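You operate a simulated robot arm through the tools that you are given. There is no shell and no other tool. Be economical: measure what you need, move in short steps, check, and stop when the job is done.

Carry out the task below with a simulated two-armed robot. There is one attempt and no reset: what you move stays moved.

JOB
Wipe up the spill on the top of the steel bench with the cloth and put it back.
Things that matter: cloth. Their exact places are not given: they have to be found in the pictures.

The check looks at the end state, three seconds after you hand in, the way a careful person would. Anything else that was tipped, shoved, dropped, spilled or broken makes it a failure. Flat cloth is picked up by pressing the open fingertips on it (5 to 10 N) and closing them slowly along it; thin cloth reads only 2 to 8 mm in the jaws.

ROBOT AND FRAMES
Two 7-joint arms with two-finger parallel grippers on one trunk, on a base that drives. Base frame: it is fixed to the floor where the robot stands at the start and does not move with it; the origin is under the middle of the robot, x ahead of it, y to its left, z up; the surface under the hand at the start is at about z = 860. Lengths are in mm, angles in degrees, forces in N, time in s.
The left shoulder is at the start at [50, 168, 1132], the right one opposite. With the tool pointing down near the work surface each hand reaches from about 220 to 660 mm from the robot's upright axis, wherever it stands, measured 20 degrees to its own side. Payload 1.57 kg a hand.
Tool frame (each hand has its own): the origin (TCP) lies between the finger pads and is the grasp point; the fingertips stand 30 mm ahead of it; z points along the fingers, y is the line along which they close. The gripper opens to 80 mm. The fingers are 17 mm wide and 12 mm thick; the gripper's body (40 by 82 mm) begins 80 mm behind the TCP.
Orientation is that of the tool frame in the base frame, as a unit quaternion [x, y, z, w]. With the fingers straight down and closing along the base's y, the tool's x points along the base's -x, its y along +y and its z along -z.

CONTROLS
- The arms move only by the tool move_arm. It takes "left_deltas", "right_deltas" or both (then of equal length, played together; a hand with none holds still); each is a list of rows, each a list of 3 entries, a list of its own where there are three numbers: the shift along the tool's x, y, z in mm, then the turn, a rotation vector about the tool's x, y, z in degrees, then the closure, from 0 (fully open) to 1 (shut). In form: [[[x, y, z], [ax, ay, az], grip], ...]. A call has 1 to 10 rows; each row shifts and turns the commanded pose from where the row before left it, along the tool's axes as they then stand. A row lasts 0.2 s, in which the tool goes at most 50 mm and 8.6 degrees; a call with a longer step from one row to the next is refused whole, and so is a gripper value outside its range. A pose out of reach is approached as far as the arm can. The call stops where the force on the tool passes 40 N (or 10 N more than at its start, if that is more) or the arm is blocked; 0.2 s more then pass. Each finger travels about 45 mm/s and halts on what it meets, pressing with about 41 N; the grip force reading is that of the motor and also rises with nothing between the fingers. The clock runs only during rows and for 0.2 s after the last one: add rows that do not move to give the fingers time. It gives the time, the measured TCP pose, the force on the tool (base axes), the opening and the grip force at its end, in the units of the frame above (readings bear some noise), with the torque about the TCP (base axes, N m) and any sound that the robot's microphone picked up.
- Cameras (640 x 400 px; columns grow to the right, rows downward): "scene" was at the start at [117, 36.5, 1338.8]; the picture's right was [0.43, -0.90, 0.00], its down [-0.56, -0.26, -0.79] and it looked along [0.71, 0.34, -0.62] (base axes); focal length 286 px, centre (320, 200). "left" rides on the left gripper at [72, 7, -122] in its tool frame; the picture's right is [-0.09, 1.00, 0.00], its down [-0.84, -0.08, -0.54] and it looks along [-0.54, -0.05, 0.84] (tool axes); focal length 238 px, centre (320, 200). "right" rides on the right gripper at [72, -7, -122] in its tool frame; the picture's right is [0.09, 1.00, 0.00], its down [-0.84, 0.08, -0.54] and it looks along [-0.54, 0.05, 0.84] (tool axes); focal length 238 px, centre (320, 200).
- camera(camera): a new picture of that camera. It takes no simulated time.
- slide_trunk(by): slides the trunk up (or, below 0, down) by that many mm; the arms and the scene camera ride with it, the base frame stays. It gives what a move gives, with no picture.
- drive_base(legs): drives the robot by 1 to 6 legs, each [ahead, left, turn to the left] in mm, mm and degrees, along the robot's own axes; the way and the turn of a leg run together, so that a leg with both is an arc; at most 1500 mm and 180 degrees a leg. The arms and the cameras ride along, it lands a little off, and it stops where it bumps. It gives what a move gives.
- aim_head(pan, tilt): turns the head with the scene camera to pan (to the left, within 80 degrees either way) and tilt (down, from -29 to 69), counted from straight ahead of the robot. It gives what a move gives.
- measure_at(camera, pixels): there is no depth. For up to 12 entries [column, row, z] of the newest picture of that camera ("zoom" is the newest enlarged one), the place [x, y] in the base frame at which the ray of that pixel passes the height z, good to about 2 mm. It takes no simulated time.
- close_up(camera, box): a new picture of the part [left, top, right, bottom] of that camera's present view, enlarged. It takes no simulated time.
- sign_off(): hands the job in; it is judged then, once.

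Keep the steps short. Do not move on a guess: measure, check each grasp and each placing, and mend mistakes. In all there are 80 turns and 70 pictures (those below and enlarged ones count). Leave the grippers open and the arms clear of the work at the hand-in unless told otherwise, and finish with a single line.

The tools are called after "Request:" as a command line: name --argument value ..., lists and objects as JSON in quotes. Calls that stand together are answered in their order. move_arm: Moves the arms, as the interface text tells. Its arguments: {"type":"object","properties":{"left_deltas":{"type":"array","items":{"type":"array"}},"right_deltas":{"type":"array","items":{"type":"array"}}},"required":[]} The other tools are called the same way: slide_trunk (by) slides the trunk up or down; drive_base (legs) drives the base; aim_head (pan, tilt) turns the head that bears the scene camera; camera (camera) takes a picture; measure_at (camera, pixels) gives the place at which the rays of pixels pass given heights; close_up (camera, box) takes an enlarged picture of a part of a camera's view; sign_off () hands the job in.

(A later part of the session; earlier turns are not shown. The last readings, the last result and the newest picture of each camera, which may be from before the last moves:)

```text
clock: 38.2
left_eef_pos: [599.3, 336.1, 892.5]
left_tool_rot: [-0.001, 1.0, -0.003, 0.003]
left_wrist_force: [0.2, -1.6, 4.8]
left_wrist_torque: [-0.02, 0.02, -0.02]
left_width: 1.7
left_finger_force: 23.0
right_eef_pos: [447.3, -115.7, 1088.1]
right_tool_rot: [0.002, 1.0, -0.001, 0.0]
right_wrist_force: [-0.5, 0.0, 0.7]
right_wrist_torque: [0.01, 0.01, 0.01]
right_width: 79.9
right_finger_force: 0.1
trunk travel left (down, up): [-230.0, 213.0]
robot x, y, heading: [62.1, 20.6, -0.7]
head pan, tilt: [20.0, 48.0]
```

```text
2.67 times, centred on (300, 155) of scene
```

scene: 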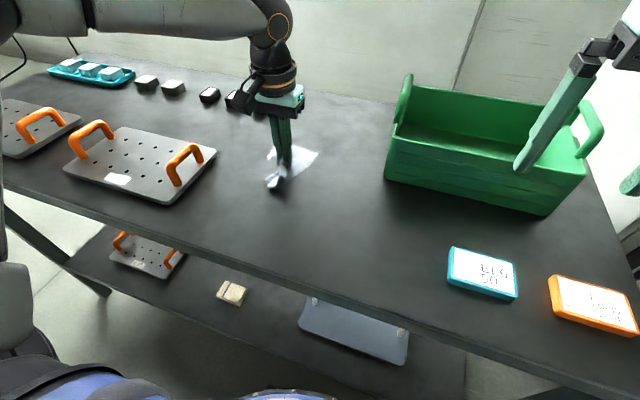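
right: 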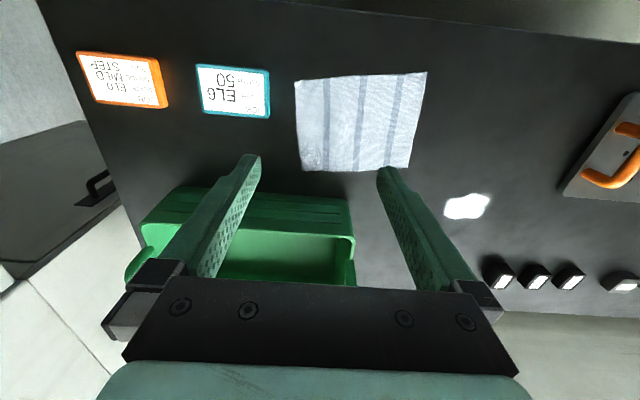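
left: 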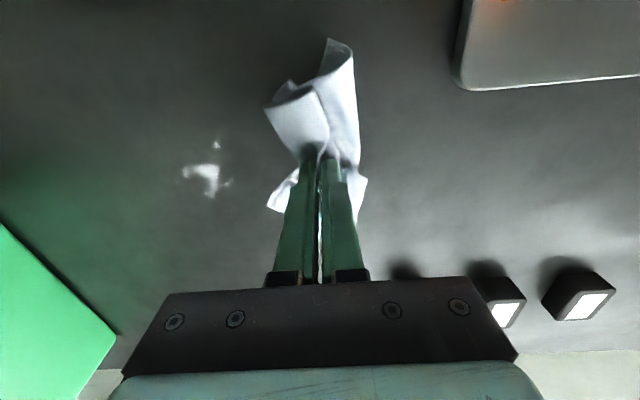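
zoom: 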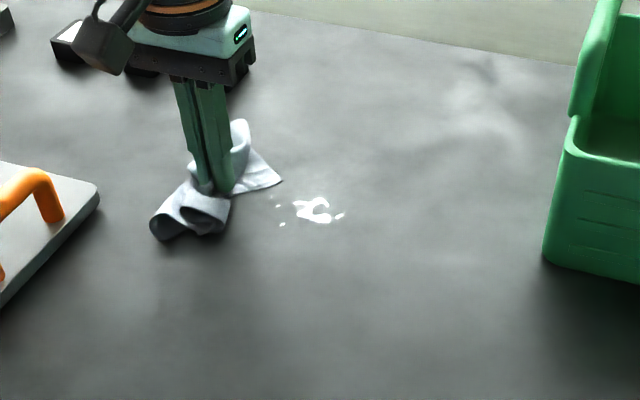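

Request:
measure_at --camera "zoom" --pixels '[[312, 208, 860], [298, 203, 860], [340, 215, 860], [282, 224, 860], [278, 207, 860], [318, 221, 860]]'

Request:
measure_at --camera "left" --pixels '[[205, 178, 860], [216, 145, 860], [228, 184, 860], [183, 175, 860]]'

```text
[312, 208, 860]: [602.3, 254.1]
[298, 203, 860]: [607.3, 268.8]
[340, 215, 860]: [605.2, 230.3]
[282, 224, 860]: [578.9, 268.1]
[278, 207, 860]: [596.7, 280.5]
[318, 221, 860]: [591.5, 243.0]
```

```text
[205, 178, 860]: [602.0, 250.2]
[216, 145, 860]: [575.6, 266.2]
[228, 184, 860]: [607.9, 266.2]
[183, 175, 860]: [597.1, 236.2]
```

Remaining bits are around (600, 252), at the reach boundary. I'll lift the hand 70 and lower the trunk another 70 to gain reach there.

Request:
move_arm --left_deltas '[[[0, 0, -35], [0, 0, 0], 1], [[0, 0, -35], [0, 0, 0], 1], [[0, 0, -10], [0, 0, 0], 1], [[0, 0, 0], [0, 0, 0], 1]]' --right_deltas '[[[0, 0, -35], [0, 0, 0], 0], [[0, 0, -35], [0, 0, 0], 0], [[0, 0, 0], [0, 0, 0], 0], [[0, 0, 0], [0, 0, 0], 0]]'

Request:
slide_trunk --by -70

Request:
move_arm --left_deltas '[[[0, -25, 0], [0, 0, 0], 1], [[0, -25, 0], [0, 0, 0], 1], [[-4, -25, 0], [0, 0, 0], 1], [[0, -10, 0], [0, 0, 0], 1], [[0, 0, 4], [0, 0, 0], 1], [[0, 0, 0], [0, 0, 0], 1]]'

Request:
camera --camera "left"

```text
clock: 39.2
left_eef_pos: [599.5, 335.0, 973.6]
left_tool_rot: [-0.002, 1.0, -0.002, 0.001]
left_wrist_force: [0.2, 0.8, -0.8]
left_wrist_torque: [-0.01, 0.02, 0.01]
left_width: 1.8
left_finger_force: 23.7
right_eef_pos: [446.8, -114.6, 1159.1]
right_tool_rot: [0.001, 1.0, -0.001, 0.0]
right_wrist_force: [0.5, -0.7, 0.0]
right_wrist_torque: [0.01, 0.0, -0.01]
right_width: 80.2
right_finger_force: 0.0
trunk travel left (down, up): [-230.0, 213.0]
robot x, y, heading: [61.7, 20.7, -0.1]
head pan, tilt: [20.0, 48.0]
```

```text
clock: 40.3
left_eef_pos: [599.0, 335.0, 902.8]
left_tool_rot: [0.0, 1.0, -0.003, 0.001]
left_wrist_force: [0.2, 0.8, 0.6]
left_wrist_torque: [-0.04, 0.0, -0.02]
left_width: 1.7
left_finger_force: 24.0
right_eef_pos: [447.6, -116.5, 1088.2]
right_tool_rot: [0.002, 1.0, 0.0, 0.0]
right_wrist_force: [0.2, 0.0, -0.4]
right_wrist_torque: [0.01, 0.0, -0.03]
right_width: 80.0
right_finger_force: 0.1
trunk travel left (down, up): [-160.0, 283.0]
robot x, y, heading: [61.3, 21.2, -0.2]
head pan, tilt: [20.0, 48.0]
```

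```text
clock: 41.7
left_eef_pos: [596.7, 254.5, 898.6]
left_tool_rot: [-0.001, 1.0, -0.003, 0.002]
left_wrist_force: [-0.3, 0.7, 0.5]
left_wrist_torque: [-0.03, -0.01, 0.03]
left_width: 1.9
left_finger_force: 23.4
left hand out of reach, approached as far as the arm can: row 3, 4
right_eef_pos: [447.5, -115.0, 1087.5]
right_tool_rot: [0.001, 1.0, -0.001, 0.0]
right_wrist_force: [-0.2, 0.8, -0.9]
right_wrist_torque: [0.03, 0.0, -0.01]
right_width: 80.0
right_finger_force: 0.0
trunk travel left (down, up): [-160.0, 283.0]
robot x, y, heading: [57.0, 18.3, -0.2]
head pan, tilt: [20.0, 48.0]
```

```text
40 pictures are left
```

left: 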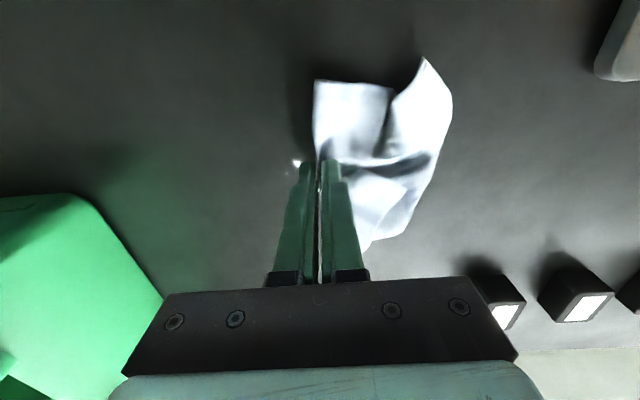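

The cloth covers most of the area. I'll drive 50 right, which carries the cloth to the right over the last bits and gives the arm room.

Request:
drive_base --legs '[[0, -50, 0]]'

Request:
move_arm --left_deltas '[[[-2, 5, 4], [0, 0, 0], 1], [[0, 10, 2], [0, 0, 0], 1], [[0, 12, 0], [0, 0, 0], 1], [[-3, 12, 0], [0, 0, 0], 1], [[0, 12, 0], [0, 0, 0], 1], [[0, 12, 0], [0, 0, 0], 1], [[0, 12, 0], [0, 0, 0], 1], [[0, 12, 0], [0, 0, 0], 1], [[0, 12, 0], [0, 0, 0], 1], [[0, 0, 0], [0, 0, 0], 1]]'

Request:
close_up --camera "scene" --box '[200, 40, 400, 190]'

Request:
camera --camera "left"

```text
clock: 42.8
left_eef_pos: [596.8, 204.1, 897.6]
left_tool_rot: [0.0, 1.0, -0.003, 0.001]
left_wrist_force: [0.0, 0.6, -0.4]
left_wrist_torque: [0.03, 0.02, 0.03]
left_width: 1.9
left_finger_force: 24.1
right_eef_pos: [445.6, -164.7, 1088.9]
right_tool_rot: [0.002, 1.0, -0.001, 0.0]
right_wrist_force: [0.5, 0.8, -0.8]
right_wrist_torque: [-0.01, 0.03, -0.01]
right_width: 80.1
right_finger_force: 0.1
trunk travel left (down, up): [-160.0, 283.0]
robot x, y, heading: [56.1, -27.9, -0.3]
head pan, tilt: [20.0, 48.0]
```

```text
clock: 45.0
left_eef_pos: [601.7, 304.5, 892.2]
left_tool_rot: [-0.001, 1.0, -0.002, 0.001]
left_wrist_force: [-0.7, -0.5, 0.7]
left_wrist_torque: [-0.01, 0.0, -0.06]
left_width: 1.9
left_finger_force: 23.7
right_eef_pos: [447.5, -164.2, 1087.6]
right_tool_rot: [0.003, 1.0, 0.0, 0.0]
right_wrist_force: [0.3, 0.7, -0.3]
right_wrist_torque: [0.0, 0.01, 0.02]
right_width: 79.8
right_finger_force: 0.1
trunk travel left (down, up): [-160.0, 283.0]
robot x, y, heading: [61.2, -26.5, -0.1]
head pan, tilt: [20.0, 48.0]
```

```text
2.67 times, centred on (300, 115) of scene
```

zoom: 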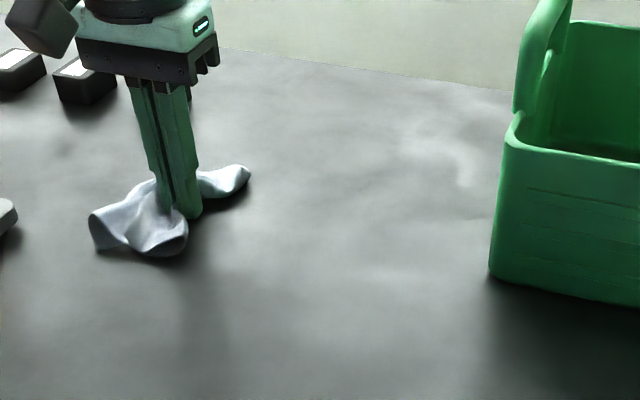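

```text
38 pictures are left
```

left: 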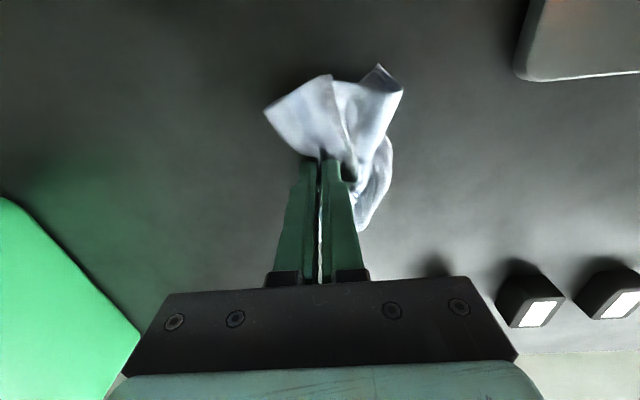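

The visible area is clean. I'll lift the cloth high so it hangs, then inspect the spot under it.

Request:
move_arm --left_deltas '[[[0, 0, -40], [0, 0, 0], 1], [[0, 0, -40], [0, 0, 0], 1], [[0, 0, -40], [0, 0, 0], 1], [[0, 0, -40], [0, 0, 0], 1], [[10, 0, -30], [0, 0, 0], 1], [[10, 0, 0], [0, 0, 0], 1], [[0, 0, 0], [0, 0, 0], 1]]'

Request:
camera --camera "scene"

Request:
camera --camera "left"

```text
clock: 46.6
left_eef_pos: [557.6, 308.7, 1067.0]
left_tool_rot: [0.0, 1.0, -0.003, 0.002]
left_wrist_force: [0.1, -0.2, 0.0]
left_wrist_torque: [-0.02, -0.02, -0.03]
left_width: 1.8
left_finger_force: 23.2
left hand out of reach, approached as far as the arm can: row 4, 5
right_eef_pos: [447.2, -164.7, 1088.5]
right_tool_rot: [0.002, 1.0, 0.0, 0.0]
right_wrist_force: [0.1, -0.1, 0.3]
right_wrist_torque: [0.02, -0.01, 0.0]
right_width: 79.8
right_finger_force: 0.0
trunk travel left (down, up): [-160.0, 283.0]
robot x, y, heading: [57.2, -30.4, -0.2]
head pan, tilt: [20.0, 48.0]
```

```text
37 pictures are left
```

scene: 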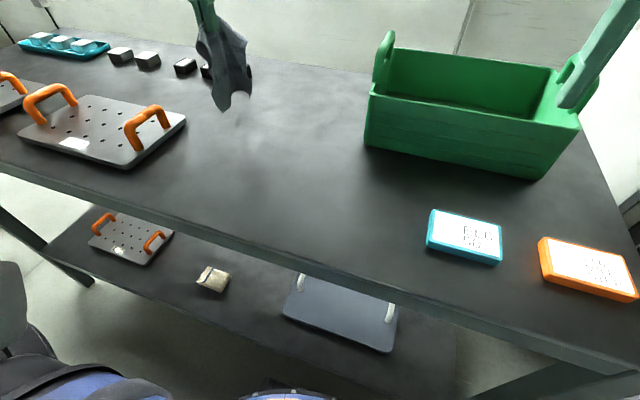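

```text
36 pictures are left
```

left: 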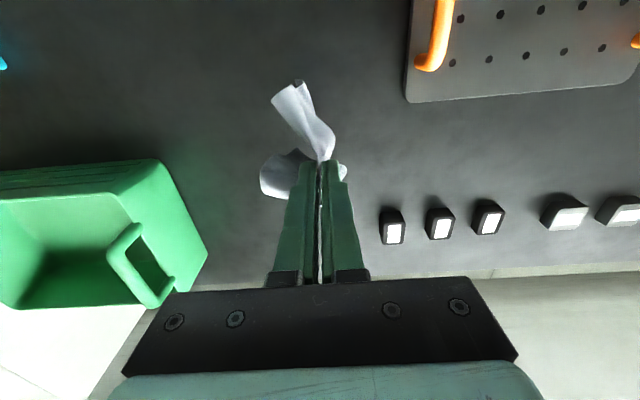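

The bench is clear of white spots in this view. I'll bring the hanging cloth back to x≈470, away from the tote, then take a close look at the spill area.

Request:
move_arm --left_deltas '[[[30, 0, 0], [0, 0, 0], 1], [[30, -10, 0], [0, 0, 0], 1], [[27, -20, 0], [0, 0, 0], 1], [[0, -30, 0], [0, 0, 0], 1], [[0, -30, 0], [0, 0, 0], 1], [[0, 0, 0], [0, 0, 0], 1]]'

Request:
close_up --camera "scene" --box '[150, 40, 370, 200]'

Request:
camera --camera "left"

```text
clock: 48.0
left_eef_pos: [469.7, 217.1, 1068.6]
left_tool_rot: [-0.001, 1.0, -0.003, 0.002]
left_wrist_force: [-0.2, 0.0, -0.5]
left_wrist_torque: [0.0, -0.01, 0.01]
left_width: 1.8
left_finger_force: 23.0
right_eef_pos: [446.1, -164.3, 1087.2]
right_tool_rot: [0.002, 1.0, 0.0, 0.0]
right_wrist_force: [0.0, 0.6, -0.1]
right_wrist_torque: [0.0, 0.0, -0.02]
right_width: 79.9
right_finger_force: 0.1
trunk travel left (down, up): [-160.0, 283.0]
robot x, y, heading: [59.4, -27.8, -0.5]
head pan, tilt: [20.0, 48.0]
```

```text
2.50 times, centred on (260, 120) of scene
```

zoom: 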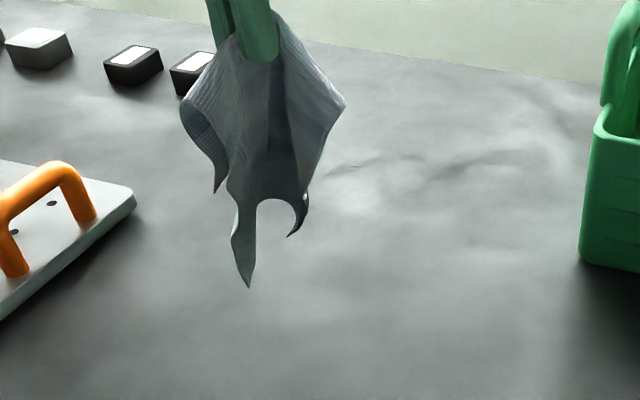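

```text
34 pictures are left
```

left: 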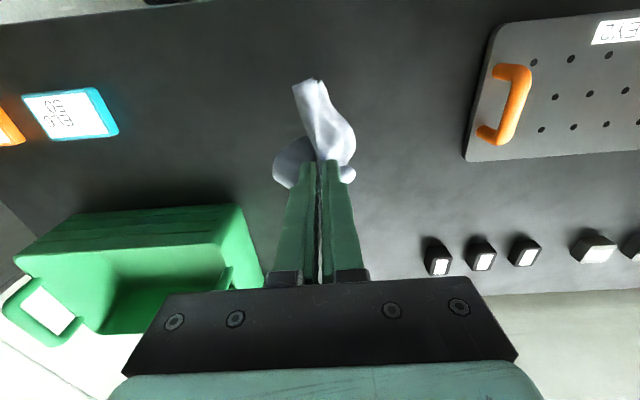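

The spill area looks clean in the left view; I'll recheck it later from a free angle. Now I'll drive 130 right so the cloth can be laid back from right to left.

Request:
drive_base --legs '[[0, -130, 0]]'

Request:
close_up --camera "scene" --box '[60, 0, 460, 250]'

```text
clock: 49.8
left_eef_pos: [470.8, 87.0, 1068.5]
left_tool_rot: [-0.001, 1.0, -0.002, 0.002]
left_wrist_force: [-0.1, 0.1, 0.8]
left_wrist_torque: [0.01, -0.02, -0.03]
left_width: 1.7
left_finger_force: 23.2
right_eef_pos: [445.8, -294.4, 1088.1]
right_tool_rot: [0.002, 1.0, -0.001, 0.0]
right_wrist_force: [-0.2, -0.2, 0.0]
right_wrist_torque: [0.02, 0.04, 0.03]
right_width: 80.1
right_finger_force: 0.1
trunk travel left (down, up): [-160.0, 283.0]
robot x, y, heading: [60.5, -157.5, -0.2]
head pan, tilt: [20.0, 48.0]
```

```text
1.60 times, centred on (260, 125) of scene
```

zoom: 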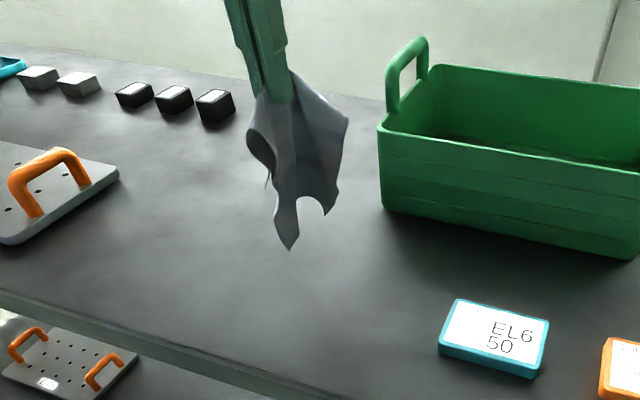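

The spill spot is clean in this view. I'll move the hanging cloth right to y≈0, lowering to z≈1015 so its lower edge just reaches the bench.

Request:
move_arm --left_deltas '[[[0, -25, 0], [0, 0, 0], 1], [[0, -25, 0], [0, 0, 0], 1], [[0, -25, 0], [0, 0, 0], 1], [[0, -15, 10], [0, 0, 0], 1], [[0, 0, 20], [0, 0, 0], 1], [[0, 0, 20], [0, 0, 0], 1], [[0, 0, 0], [0, 0, 0], 1], [[0, 0, 0], [0, 0, 0], 1]]'

Request:
camera --camera "scene"

```text
clock: 51.6
left_eef_pos: [466.1, 4.4, 1015.2]
left_tool_rot: [-0.001, 1.0, -0.002, 0.002]
left_wrist_force: [-0.2, 0.9, -0.8]
left_wrist_torque: [0.01, 0.02, -0.05]
left_width: 1.7
left_finger_force: 23.4
left hand out of reach, approached as far as the arm can: row 4
right_eef_pos: [446.1, -294.2, 1087.9]
right_tool_rot: [0.002, 1.0, 0.0, 0.0]
right_wrist_force: [-0.4, 0.6, -0.3]
right_wrist_torque: [0.01, 0.02, -0.03]
right_width: 80.2
right_finger_force: 0.0
trunk travel left (down, up): [-160.0, 283.0]
robot x, y, heading: [59.7, -156.5, -0.6]
head pan, tilt: [20.0, 48.0]
```

```text
32 pictures are left
```

scene: 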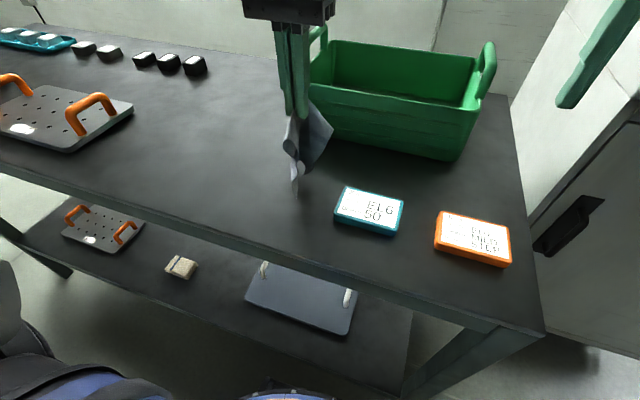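

Now I'll lay it down: lower and move left together so the cloth trails out flat.

Request:
move_arm --left_deltas '[[[0, 4, 16], [0, 0, 0], 1], [[0, 8, 16], [0, 0, 0], 1], [[0, 12, 16], [0, 0, 0], 1], [[0, 14, 16], [0, 0, 0], 1], [[0, 14, 14], [0, 0, 0], 1], [[0, 14, 14], [0, 0, 0], 1], [[0, 14, 12], [0, 0, 0], 1], [[0, 14, 10], [0, 0, 0], 1], [[0, 8, 4], [0, 0, 0], 1], [[0, 0, 0], [0, 0, 0], 1]]'

Request:
camera --camera "left"

Request:
close_up --camera "scene" --box '[150, 60, 450, 260]'

```text
clock: 53.8
left_eef_pos: [466.1, 105.3, 896.6]
left_tool_rot: [-0.001, 1.0, -0.002, 0.002]
left_wrist_force: [0.5, -0.8, 0.2]
left_wrist_torque: [-0.01, 0.03, 0.02]
left_width: 2.2
left_finger_force: 23.3
right_eef_pos: [446.4, -294.7, 1089.0]
right_tool_rot: [0.003, 1.0, 0.0, 0.0]
right_wrist_force: [-0.5, -0.2, -0.4]
right_wrist_torque: [-0.03, 0.01, 0.01]
right_width: 79.7
right_finger_force: 0.1
trunk travel left (down, up): [-160.0, 283.0]
robot x, y, heading: [58.7, -158.5, -0.4]
head pan, tilt: [20.0, 48.0]
```

```text
31 pictures are left
```

left: 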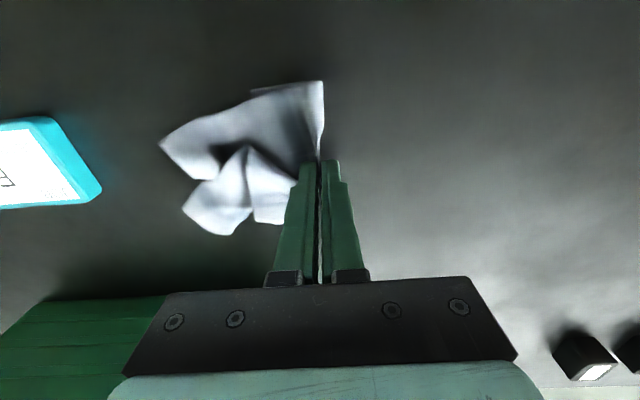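

```text
2.00 times, centred on (300, 160) of scene
```

zoom: 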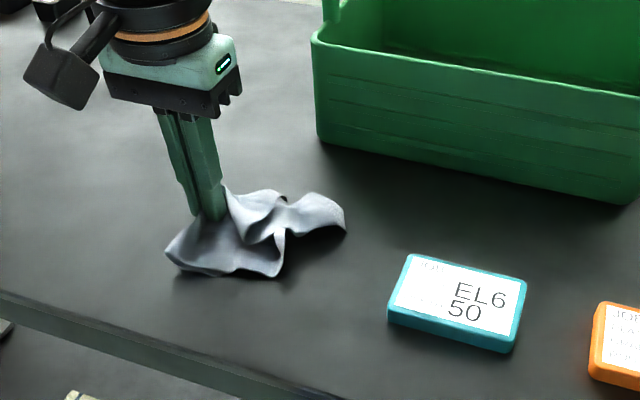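

The cloth is in about the right place but folded. I'll release gently, lift, and look.

Request:
move_arm --left_deltas '[[[0, 0, 3], [0, 0, 0], 1], [[0, 0, 0], [0, 0, 0], 0.8], [[0, 0, 0], [0, 0, 0], 0.6], [[0, 0, 0], [0, 0, 0], 0.5], [[0, 0, -10], [0, 0, 0], 0.5], [[0, 0, -40], [0, 0, 0], 0.5], [[0, 0, -40], [0, 0, 0], 0.5], [[0, 0, -40], [0, 0, 0], 0.5], [[0, 30, 0], [0, 0, 0], 0.5], [[0, 30, 0], [0, 0, 0], 0.5]]'

Request:
camera --camera "left"

Request:
close_up --camera "scene" --box '[150, 60, 450, 260]'

```text
clock: 56.0
left_eef_pos: [466.8, 166.3, 1022.6]
left_tool_rot: [0.0, 1.0, -0.002, 0.002]
left_wrist_force: [-0.3, 0.2, 0.2]
left_wrist_torque: [0.03, -0.01, -0.01]
left_width: 40.0
left_finger_force: 0.0
right_eef_pos: [445.7, -294.2, 1087.8]
right_tool_rot: [0.003, 1.0, 0.0, 0.001]
right_wrist_force: [-0.1, 0.1, 0.3]
right_wrist_torque: [0.02, 0.01, 0.0]
right_width: 79.9
right_finger_force: 0.0
trunk travel left (down, up): [-160.0, 283.0]
robot x, y, heading: [58.3, -157.7, -0.3]
head pan, tilt: [20.0, 48.0]
```

```text
29 pictures are left
```

left: 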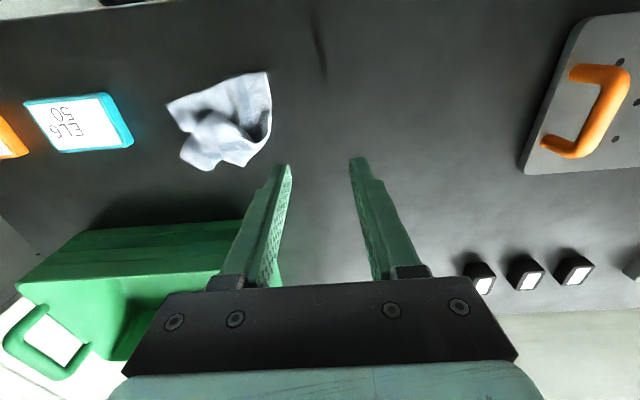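

```text
2.00 times, centred on (300, 160) of scene
```

zoom: 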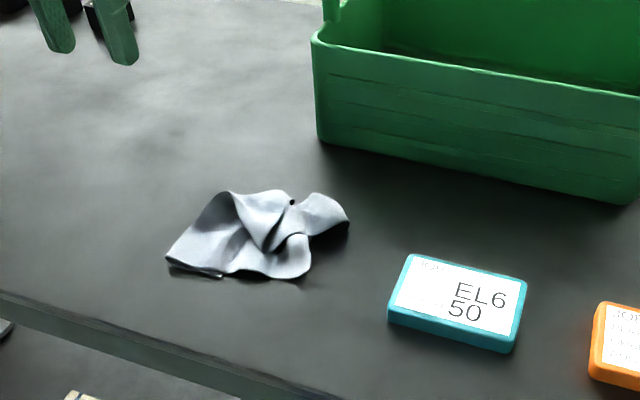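

The cloth is released and the spill area is clean. I'll measure where the cloth lies against its original footprint (centre about (480, 63)).

Request:
measure_at --camera "zoom" --pixels '[[167, 260, 860], [228, 192, 870], [345, 222, 865], [298, 277, 860], [313, 195, 875], [222, 277, 860], [290, 205, 875], [295, 235, 865]]'

Request:
close_up --camera "left" --box '[140, 50, 300, 190]'

```text
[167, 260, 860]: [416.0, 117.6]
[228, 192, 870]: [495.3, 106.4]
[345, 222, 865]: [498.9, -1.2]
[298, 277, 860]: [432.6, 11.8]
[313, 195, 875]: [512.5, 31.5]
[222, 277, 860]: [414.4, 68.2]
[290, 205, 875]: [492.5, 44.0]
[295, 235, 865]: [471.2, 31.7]
```

```text
2.86 times, centred on (220, 120) of left
```

zoom: 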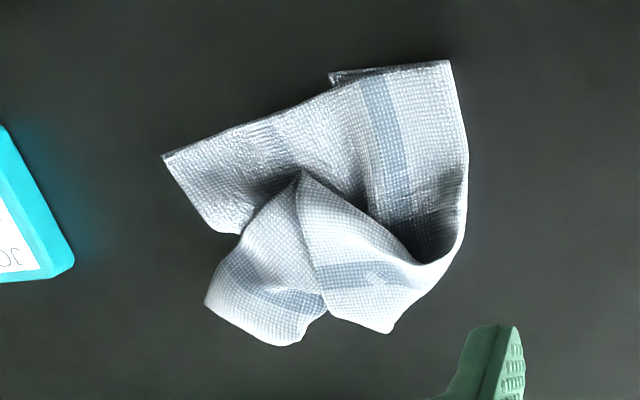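

The cloth's centre is about (463, 58), within 20 mm of the original, but its far half is folded over. I'll try to tidy it by pulling out the folded far-left corner. Measuring corner positions now.

Request:
measure_at --camera "zoom" --pixels '[[390, 330, 864], [365, 300, 866], [325, 300, 864], [450, 62, 860], [165, 155, 860], [207, 305, 862], [285, 345, 862], [250, 310, 864], [460, 240, 870]]'

```text
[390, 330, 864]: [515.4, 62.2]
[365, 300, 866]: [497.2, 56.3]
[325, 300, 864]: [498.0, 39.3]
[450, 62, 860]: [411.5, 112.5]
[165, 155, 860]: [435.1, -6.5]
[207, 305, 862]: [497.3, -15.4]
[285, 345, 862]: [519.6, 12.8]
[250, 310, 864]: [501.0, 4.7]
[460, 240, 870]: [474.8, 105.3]
```

Three corner pulls would straighten it. First the far-left corner: I'll go over (500, 58) with a narrow opening and descend to just above it.

Request:
move_arm --left_deltas '[[[-11, -36, 0], [0, 0, 0], 0.7], [[-11, -36, 0], [0, 0, 0], 0.7], [[-11, -36, 20], [0, 0, 0], 0.7], [[0, 0, 35], [0, 0, 0], 0.7], [[0, 0, 35], [0, 0, 0], 0.7], [[0, 0, 24], [0, 0, 0], 0.7], [[0, 0, 0], [0, 0, 0], 0.7]]'

Request:
camera --camera "left"

```text
clock: 57.6
left_eef_pos: [499.7, 57.6, 909.7]
left_tool_rot: [-0.001, 1.0, -0.003, 0.002]
left_wrist_force: [0.2, 0.1, 0.5]
left_wrist_torque: [0.02, -0.02, 0.01]
left_width: 24.1
left_finger_force: 0.0
right_eef_pos: [446.0, -293.1, 1088.5]
right_tool_rot: [0.002, 1.0, 0.0, 0.001]
right_wrist_force: [0.4, -0.4, -0.1]
right_wrist_torque: [-0.03, 0.0, -0.01]
right_width: 79.9
right_finger_force: 0.1
trunk travel left (down, up): [-160.0, 283.0]
robot x, y, heading: [56.9, -157.7, -0.2]
head pan, tilt: [20.0, 48.0]
```

```text
26 pictures are left
```

left: 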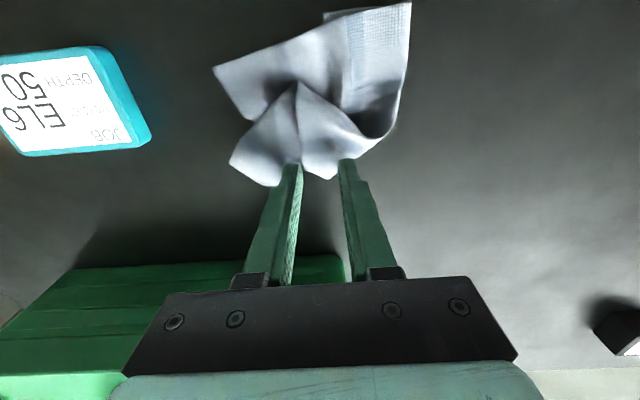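

The corner (around (320,178)) lies between the fingertips. I'll press down gently.

Request:
move_arm --left_deltas '[[[2, 2, 10], [0, 0, 0], 0.7], [[0, 0, 4], [0, 0, 0], 0.7], [[0, 0, 3], [0, 0, 0], 0.7], [[0, 0, 2], [0, 0, 0], 0.7], [[0, 0, 0.5], [0, 0, 0], 0.7], [[0, 0, 0], [0, 0, 0], 0.7]]'

Request:
camera --camera "left"

```text
clock: 59.0
left_eef_pos: [499.7, 59.0, 892.1]
left_tool_rot: [-0.001, 1.0, -0.003, 0.003]
left_wrist_force: [1.2, -0.7, 8.1]
left_wrist_torque: [0.07, 0.07, -0.03]
left_width: 24.3
left_finger_force: 0.0
right_eef_pos: [445.1, -293.7, 1087.9]
right_tool_rot: [0.003, 1.0, 0.0, 0.0]
right_wrist_force: [-0.2, -0.4, -0.4]
right_wrist_torque: [0.0, 0.0, 0.02]
right_width: 80.2
right_finger_force: 0.0
trunk travel left (down, up): [-160.0, 283.0]
robot x, y, heading: [56.2, -159.6, -0.1]
head pan, tilt: [20.0, 48.0]
```

```text
25 pictures are left
```

left: 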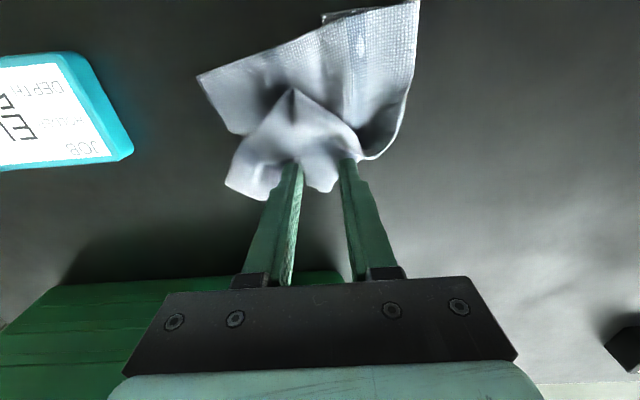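

8 N of contact on the cloth. I'll close slowly to pinch.

Request:
move_arm --left_deltas '[[[0, 0, 0], [0, 0, 0], 0.75], [[0, 0, 0], [0, 0, 0], 0.8], [[0, 0, 0], [0, 0, 0], 0.85], [[0, 0, 0], [0, 0, 0], 0.9], [[0, 0, 0], [0, 0, 0], 0.95], [[0, 0, 0], [0, 0, 0], 1.0], [[0, 0, 0], [0, 0, 0], 1.0], [[0, 0, -12], [0, 0, 0], 1.0], [[0, 0, -13], [0, 0, 0], 1.0], [[0, 0, 0], [0, 0, 0], 1.0]]'

Request:
camera --camera "left"

```text
clock: 61.2
left_eef_pos: [497.3, 59.9, 917.5]
left_tool_rot: [0.0, 1.0, -0.003, 0.002]
left_wrist_force: [-0.5, -0.9, 1.2]
left_wrist_torque: [-0.02, 0.0, 0.01]
left_width: 2.2
left_finger_force: 23.7
right_eef_pos: [447.0, -293.1, 1088.4]
right_tool_rot: [0.003, 1.0, -0.001, 0.0]
right_wrist_force: [-0.2, 0.2, -0.8]
right_wrist_torque: [0.0, 0.01, 0.0]
right_width: 80.2
right_finger_force: 0.0
trunk travel left (down, up): [-160.0, 283.0]
robot x, y, heading: [58.9, -157.4, -0.3]
head pan, tilt: [20.0, 48.0]
```

```text
24 pictures are left
```

left: 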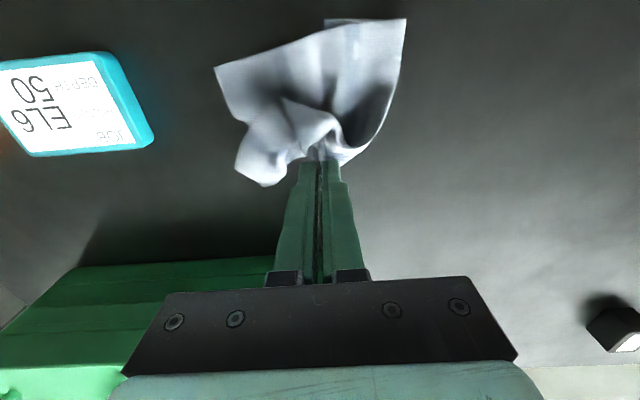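

The corner is held. I'll pull it gently toward its original place, about (528, 140), then lower.

Request:
move_arm --left_deltas '[[[-4, 14, 0], [0, 0, 0], 1], [[-5, 14, 0], [0, 0, 0], 1], [[-6, 14, 0], [0, 0, 0], 1], [[-6, 14, 4], [0, 0, 0], 1], [[-6, 13, 6], [0, 0, 0], 1], [[-4, 10, 8], [0, 0, 0], 1], [[0, 0, 6], [0, 0, 0], 1], [[0, 0, 0], [0, 0, 0], 1]]'

Request:
camera --camera "left"

Request:
close_up --camera "scene" --box '[150, 60, 450, 260]'

```text
clock: 63.0
left_eef_pos: [529.3, 139.0, 893.5]
left_tool_rot: [-0.002, 1.0, -0.003, 0.004]
left_wrist_force: [-0.7, 1.4, 7.0]
left_wrist_torque: [0.09, -0.09, -0.01]
left_width: 2.0
left_finger_force: 23.8
right_eef_pos: [444.6, -294.2, 1089.7]
right_tool_rot: [0.002, 1.0, 0.001, 0.001]
right_wrist_force: [-0.3, 0.1, -0.5]
right_wrist_torque: [-0.02, 0.03, 0.02]
right_width: 80.0
right_finger_force: 0.0
trunk travel left (down, up): [-160.0, 283.0]
robot x, y, heading: [58.1, -158.5, -0.4]
head pan, tilt: [20.0, 48.0]
```

```text
23 pictures are left
```

left: 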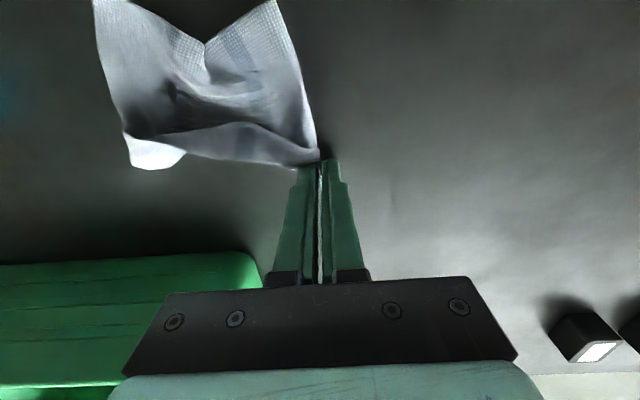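

```text
2.00 times, centred on (300, 160) of scene
```

zoom: 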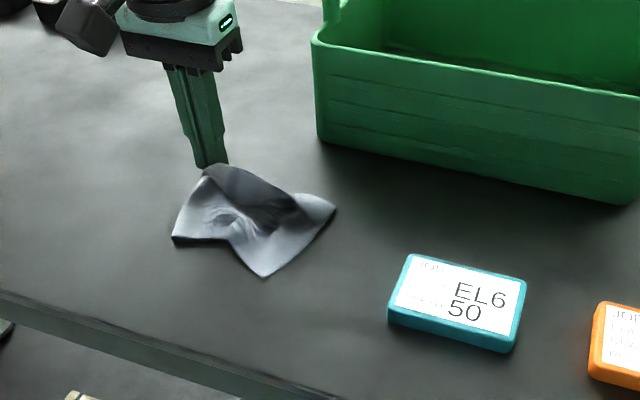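

That nearly straightened it. I'll release, lift and look.

Request:
move_arm --left_deltas '[[[0, 0, 0], [0, 0, 0], 0.85], [[0, 0, 0], [0, 0, 0], 0.7], [[0, 0, -10], [0, 0, 0], 0.7], [[0, 0, -40], [0, 0, 0], 0.7], [[0, 0, -40], [0, 0, 0], 0.7], [[20, 20, -20], [0, 0, 0], 0.7], [[20, 20, 0], [0, 0, 0], 0.7], [[0, 0, 0], [0, 0, 0], 0.7]]'

Request:
close_up --camera "left" --box '[100, 0, 360, 200]'

Request:
close_up --camera "scene" --box '[150, 60, 450, 260]'

```text
clock: 64.8
left_eef_pos: [487.8, 179.4, 1002.4]
left_tool_rot: [0.0, 1.0, -0.003, 0.002]
left_wrist_force: [0.9, 0.5, 0.1]
left_wrist_torque: [0.02, 0.03, -0.03]
left_width: 23.9
left_finger_force: 0.1
right_eef_pos: [445.7, -294.4, 1088.9]
right_tool_rot: [0.002, 1.0, 0.0, 0.0]
right_wrist_force: [-0.6, -0.2, 0.1]
right_wrist_torque: [0.01, -0.01, -0.01]
right_width: 79.8
right_finger_force: 0.1
trunk travel left (down, up): [-160.0, 283.0]
robot x, y, heading: [55.7, -157.4, -0.3]
head pan, tilt: [20.0, 48.0]
```

```text
2.00 times, centred on (230, 100) of left
```

zoom: 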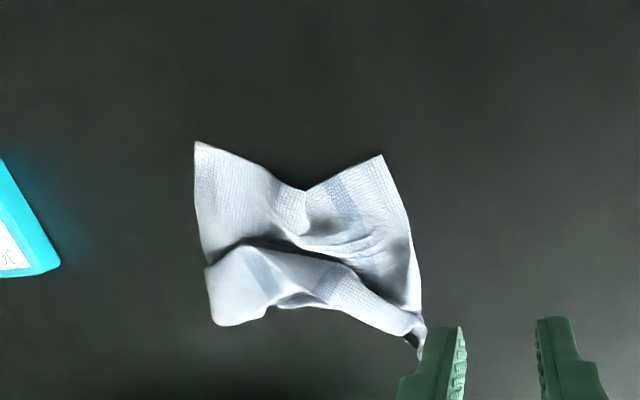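

```text
2.00 times, centred on (300, 160) of scene
```

zoom: 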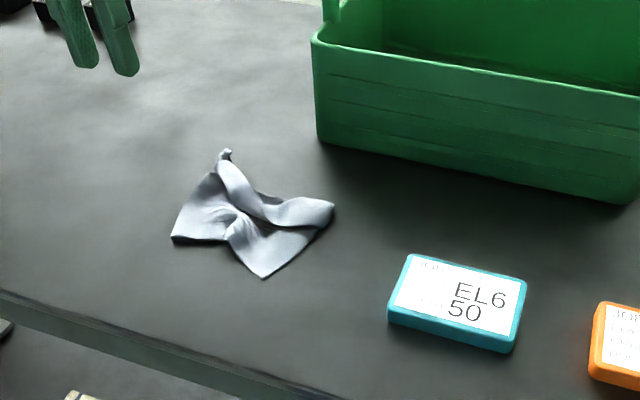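

Request:
measure_at --camera "zoom" --pixels '[[172, 241, 860], [264, 278, 860], [333, 205, 862], [226, 153, 868], [225, 241, 860], [310, 228, 860]]'

```text
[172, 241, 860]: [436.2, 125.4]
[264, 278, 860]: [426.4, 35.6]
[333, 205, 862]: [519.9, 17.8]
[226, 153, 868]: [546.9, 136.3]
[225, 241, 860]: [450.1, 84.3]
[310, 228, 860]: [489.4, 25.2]
```

The cloth now covers its old place fairly well (centre about (482, 79)). One more pull, on the near-right corner at (426, 36) toward (428, −28), would flatten it and centre it. I'll drive 35 right for reach, then go over the corner.

Request:
drive_base --legs '[[0, -35, 0]]'

Request:
move_arm --left_deltas '[[[15, -33, 0], [0, 0, 0], 0.7], [[15, -33, 0], [0, 0, 0], 0.7], [[15, -33, 0], [0, 0, 0], 0.7], [[0, 0, 35], [0, 0, 0], 0.7], [[0, 0, 35], [0, 0, 0], 0.7], [[0, 0, 24], [0, 0, 0], 0.7], [[0, 0, 0], [0, 0, 0], 0.7]]'

Request:
camera --camera "left"

```text
clock: 65.8
left_eef_pos: [486.8, 144.5, 1002.0]
left_tool_rot: [-0.001, 1.0, -0.003, 0.002]
left_wrist_force: [-0.6, 0.1, 0.1]
left_wrist_torque: [0.04, 0.02, 0.01]
left_width: 23.8
left_finger_force: 0.1
right_eef_pos: [445.6, -329.2, 1088.4]
right_tool_rot: [0.002, 1.0, 0.0, -0.001]
right_wrist_force: [-0.3, -0.4, 0.6]
right_wrist_torque: [0.0, -0.03, 0.04]
right_width: 80.1
right_finger_force: 0.1
trunk travel left (down, up): [-160.0, 283.0]
robot x, y, heading: [58.6, -194.2, -0.2]
head pan, tilt: [20.0, 48.0]
```

```text
clock: 67.4
left_eef_pos: [442.5, 45.7, 908.7]
left_tool_rot: [0.0, 1.0, -0.003, 0.002]
left_wrist_force: [0.1, 0.8, 0.3]
left_wrist_torque: [0.04, 0.02, -0.01]
left_width: 23.9
left_finger_force: 0.0
right_eef_pos: [446.3, -329.1, 1088.3]
right_tool_rot: [0.002, 1.0, 0.0, 0.0]
right_wrist_force: [-0.7, 0.5, -0.3]
right_wrist_torque: [-0.01, 0.0, -0.01]
right_width: 80.0
right_finger_force: 0.1
trunk travel left (down, up): [-160.0, 283.0]
robot x, y, heading: [55.6, -193.2, -0.3]
head pan, tilt: [20.0, 48.0]
```

```text
19 pictures are left
```

left: 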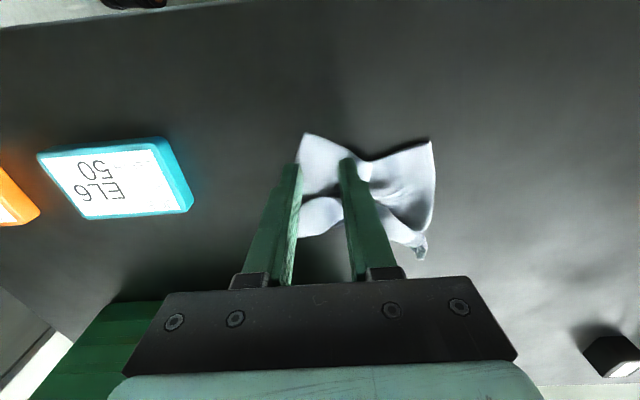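

The outer finger sits on the cloth's right edge, so I'll shift 6 mm in and press.

Request:
move_arm --left_deltas '[[[2, 6, 10], [0, 0, 0], 0.7], [[0, 0, 4], [0, 0, 0], 0.7], [[0, 0, 3], [0, 0, 0], 0.7], [[0, 0, 1.5], [0, 0, 0], 0.7], [[0, 0, 0], [0, 0, 0], 0.7]]'

```text
clock: 68.6
left_eef_pos: [441.6, 51.8, 890.1]
left_tool_rot: [-0.001, 1.0, -0.002, 0.004]
left_wrist_force: [0.6, 1.5, 15.3]
left_wrist_torque: [0.27, -0.06, -0.01]
left_width: 24.3
left_finger_force: 0.1
right_eef_pos: [445.2, -330.2, 1087.6]
right_tool_rot: [0.003, 1.0, -0.001, 0.0]
right_wrist_force: [0.6, -1.2, 0.4]
right_wrist_torque: [-0.02, 0.02, -0.02]
right_width: 79.7
right_finger_force: 0.0
trunk travel left (down, up): [-160.0, 283.0]
robot x, y, heading: [57.0, -195.2, -0.6]
head pan, tilt: [20.0, 48.0]
```

A bit firm at 15 N. I'll ease off 0.8 mm, close slowly, then pull right while slightly lifted.

Request:
move_arm --left_deltas '[[[0, 0, -0.8], [0, 0, 0], 0.75], [[0, 0, 0], [0, 0, 0], 0.8], [[0, 0, 0], [0, 0, 0], 0.85], [[0, 0, 0], [0, 0, 0], 0.9], [[0, 0, 0], [0, 0, 0], 0.95], [[0, 0, 0], [0, 0, 0], 1.0], [[0, 0, 0], [0, 0, 0], 1.0], [[0, 0, -6], [0, 0, 0], 1.0], [[0, 0, -6], [0, 0, 0], 1.0], [[0, 0, 0], [0, 0, 0], 1.0]]'

Request:
camera --camera "left"

```text
clock: 70.8
left_eef_pos: [441.3, 51.2, 902.7]
left_tool_rot: [0.0, 1.0, -0.003, 0.001]
left_wrist_force: [-0.5, -0.6, 0.8]
left_wrist_torque: [0.0, 0.0, 0.0]
left_width: 1.6
left_finger_force: 23.4
right_eef_pos: [446.2, -327.6, 1087.1]
right_tool_rot: [0.003, 1.0, 0.001, 0.001]
right_wrist_force: [-0.3, 0.5, 1.0]
right_wrist_torque: [0.01, 0.0, 0.06]
right_width: 79.8
right_finger_force: 0.1
trunk travel left (down, up): [-160.0, 283.0]
robot x, y, heading: [59.5, -190.7, -0.5]
head pan, tilt: [20.0, 48.0]
```

```text
18 pictures are left
```

left: 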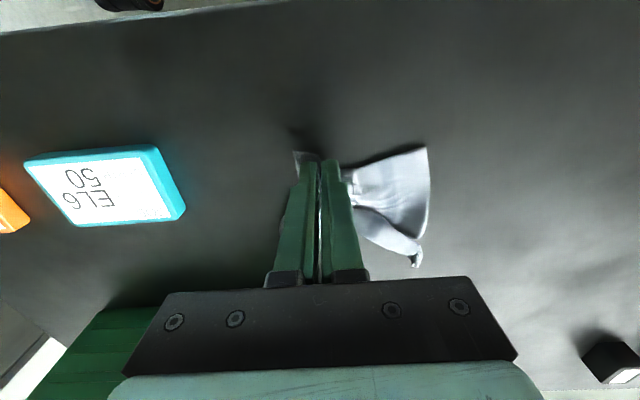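

Pinched. I'll pull right 65 mm to y≈−14, lowering at the end, then release.

Request:
move_arm --left_deltas '[[[1, -13, 0], [0, 0, 0], 1], [[1, -13, 0], [0, 0, 0], 1], [[1, -13, 0], [0, 0, 0], 1], [[1, -13, 3], [0, 0, 0], 1], [[1, -13, 4], [0, 0, 0], 1], [[0, 0, 3], [0, 0, 0], 1], [[0, 0, 0], [0, 0, 0], 1]]'

Request:
close_up --camera "scene" --box '[150, 40, 450, 240]'

```text
clock: 72.4
left_eef_pos: [435.5, -13.4, 891.4]
left_tool_rot: [0.0, 1.0, -0.002, 0.001]
left_wrist_force: [-0.3, 0.0, 1.8]
left_wrist_torque: [0.0, -0.03, -0.01]
left_width: 1.8
left_finger_force: 23.7
right_eef_pos: [445.4, -328.5, 1087.0]
right_tool_rot: [0.002, 1.0, 0.0, 0.0]
right_wrist_force: [0.1, 1.2, 0.3]
right_wrist_torque: [0.01, -0.01, 0.01]
right_width: 79.9
right_finger_force: 0.0
trunk travel left (down, up): [-160.0, 283.0]
robot x, y, heading: [55.2, -189.1, -0.4]
head pan, tilt: [20.0, 48.0]
```

```text
2.00 times, centred on (300, 140) of scene
```

zoom: 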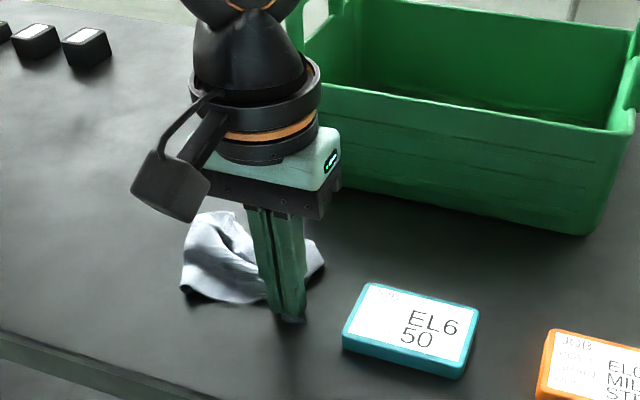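

I'll release with a small opening (clear of the teal card), lift, and look.

Request:
move_arm --left_deltas '[[[0, 0, 0], [0, 0, 0], 0.85], [[0, 0, 0], [0, 0, 0], 0.75], [[0, 0, -10], [0, 0, 0], 0.7], [[0, 0, -40], [0, 0, 0], 0.7], [[0, 0, -40], [0, 0, 0], 0.7], [[0, 0, -30], [0, 0, 0], 0.7], [[0, 45, 0], [0, 0, 0], 0.7], [[0, 45, 0], [0, 0, 0], 0.7], [[0, 45, 0], [0, 0, 0], 0.7], [[0, 0, 0], [0, 0, 0], 0.7]]'

Request:
close_up --camera "scene" --box '[150, 40, 450, 240]'

```text
clock: 74.6
left_eef_pos: [435.4, 123.2, 1012.3]
left_tool_rot: [0.001, 1.0, -0.002, 0.002]
left_wrist_force: [-0.3, -0.1, 0.0]
left_wrist_torque: [-0.01, -0.02, -0.03]
left_width: 24.0
left_finger_force: 0.1
right_eef_pos: [444.9, -328.4, 1087.5]
right_tool_rot: [0.003, 1.0, 0.001, 0.0]
right_wrist_force: [-0.2, 0.1, -0.5]
right_wrist_torque: [-0.01, 0.02, -0.01]
right_width: 80.4
right_finger_force: 0.0
trunk travel left (down, up): [-160.0, 283.0]
robot x, y, heading: [60.7, -189.4, -0.1]
head pan, tilt: [20.0, 48.0]
```

```text
2.00 times, centred on (300, 140) of scene
```

zoom: 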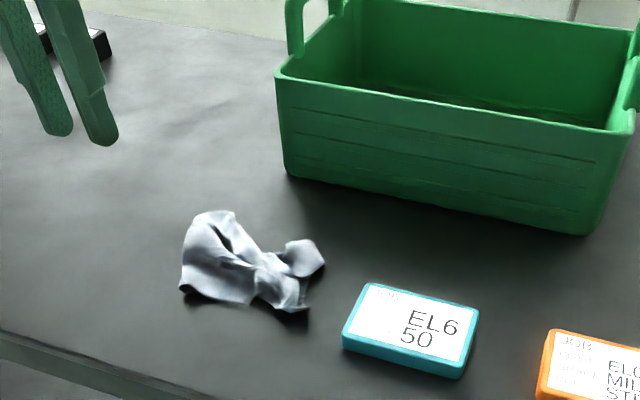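

The whole cloth slid right a bit. I'll measure its outline.

Request:
measure_at --camera "zoom" --pixels '[[181, 290, 860], [228, 212, 868], [200, 213, 865], [308, 310, 860], [322, 262, 864], [300, 240, 866], [250, 305, 860], [255, 262, 865]]'

Request:
close_up --camera "left" --box '[100, 0, 420, 200]'

```text
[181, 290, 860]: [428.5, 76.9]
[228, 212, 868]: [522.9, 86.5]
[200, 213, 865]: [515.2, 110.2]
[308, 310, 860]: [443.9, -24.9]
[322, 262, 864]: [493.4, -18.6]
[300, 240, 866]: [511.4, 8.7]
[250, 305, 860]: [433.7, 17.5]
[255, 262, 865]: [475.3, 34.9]
```

```text
2.00 times, centred on (260, 100) of left
```

zoom: 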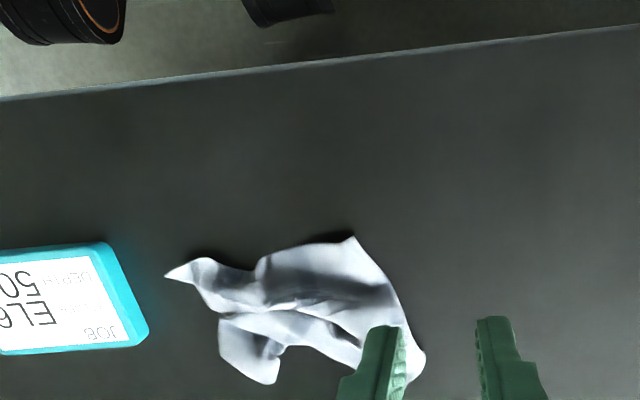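

Last tidy-up: pinch the far-left end near (507, 98) and pull it to about (530, 145), which stretches the cloth out to the left again.

Request:
move_arm --left_deltas '[[[-36, -12, 10], [0, 0, 0], 0.7], [[-36, -13, 20], [0, 0, 0], 0.7], [[0, 0, 35], [0, 0, 0], 0.7], [[0, 0, 38], [0, 0, 0], 0.7], [[0, 0, 10], [0, 0, 0], 0.7], [[0, 0, 4], [0, 0, 0], 0.7], [[0, 0, 3], [0, 0, 0], 0.7], [[0, 0, 0], [0, 0, 0], 0.7]]'

Request:
camera --camera "left"

```text
clock: 76.4
left_eef_pos: [508.4, 96.7, 892.1]
left_tool_rot: [0.0, 1.0, -0.003, 0.001]
left_wrist_force: [0.0, 0.3, 0.5]
left_wrist_torque: [-0.04, -0.02, 0.0]
left_width: 24.1
left_finger_force: 0.1
right_eef_pos: [444.7, -328.9, 1087.7]
right_tool_rot: [0.003, 1.0, -0.001, -0.001]
right_wrist_force: [0.1, -0.6, -0.5]
right_wrist_torque: [-0.03, -0.04, -0.02]
right_width: 80.0
right_finger_force: 0.2
trunk travel left (down, up): [-160.0, 283.0]
robot x, y, heading: [57.0, -195.7, -0.2]
head pan, tilt: [20.0, 48.0]
```

```text
14 pictures are left
```

left: 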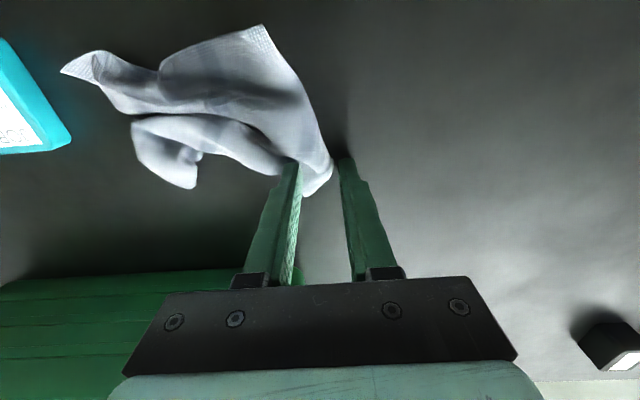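

The end of the cloth lies right between the fingers. I'll press 1.5 mm, close and lift slightly.

Request:
move_arm --left_deltas '[[[2, -4, 1], [0, 0, 0], 0.7], [[0, 0, 1], [0, 0, 0], 0.75], [[0, 0, 0], [0, 0, 0], 0.8], [[0, 0, 0], [0, 0, 0], 0.86], [[0, 0, 0], [0, 0, 0], 0.92], [[0, 0, 0], [0, 0, 0], 1.0], [[0, 0, 0], [0, 0, 0], 1.0], [[0, 0, 0], [0, 0, 0], 1.0], [[0, 0, -10], [0, 0, 0], 1.0], [[0, 0, -10], [0, 0, 0], 1.0]]'

Request:
camera --camera "left"

```text
clock: 78.6
left_eef_pos: [506.3, 92.7, 910.0]
left_tool_rot: [-0.001, 1.0, -0.002, 0.001]
left_wrist_force: [0.7, 0.8, 0.9]
left_wrist_torque: [-0.04, 0.04, 0.01]
left_width: 2.0
left_finger_force: 24.1
right_eef_pos: [445.8, -329.2, 1086.8]
right_tool_rot: [0.003, 1.0, 0.0, 0.0]
right_wrist_force: [-0.1, 0.3, 0.6]
right_wrist_torque: [0.01, 0.0, 0.03]
right_width: 79.8
right_finger_force: 0.1
trunk travel left (down, up): [-160.0, 283.0]
robot x, y, heading: [59.6, -191.4, -0.5]
head pan, tilt: [20.0, 48.0]
```

```text
13 pictures are left
```

left: 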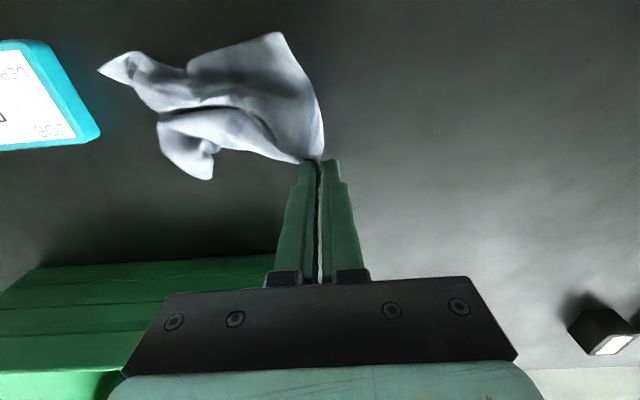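

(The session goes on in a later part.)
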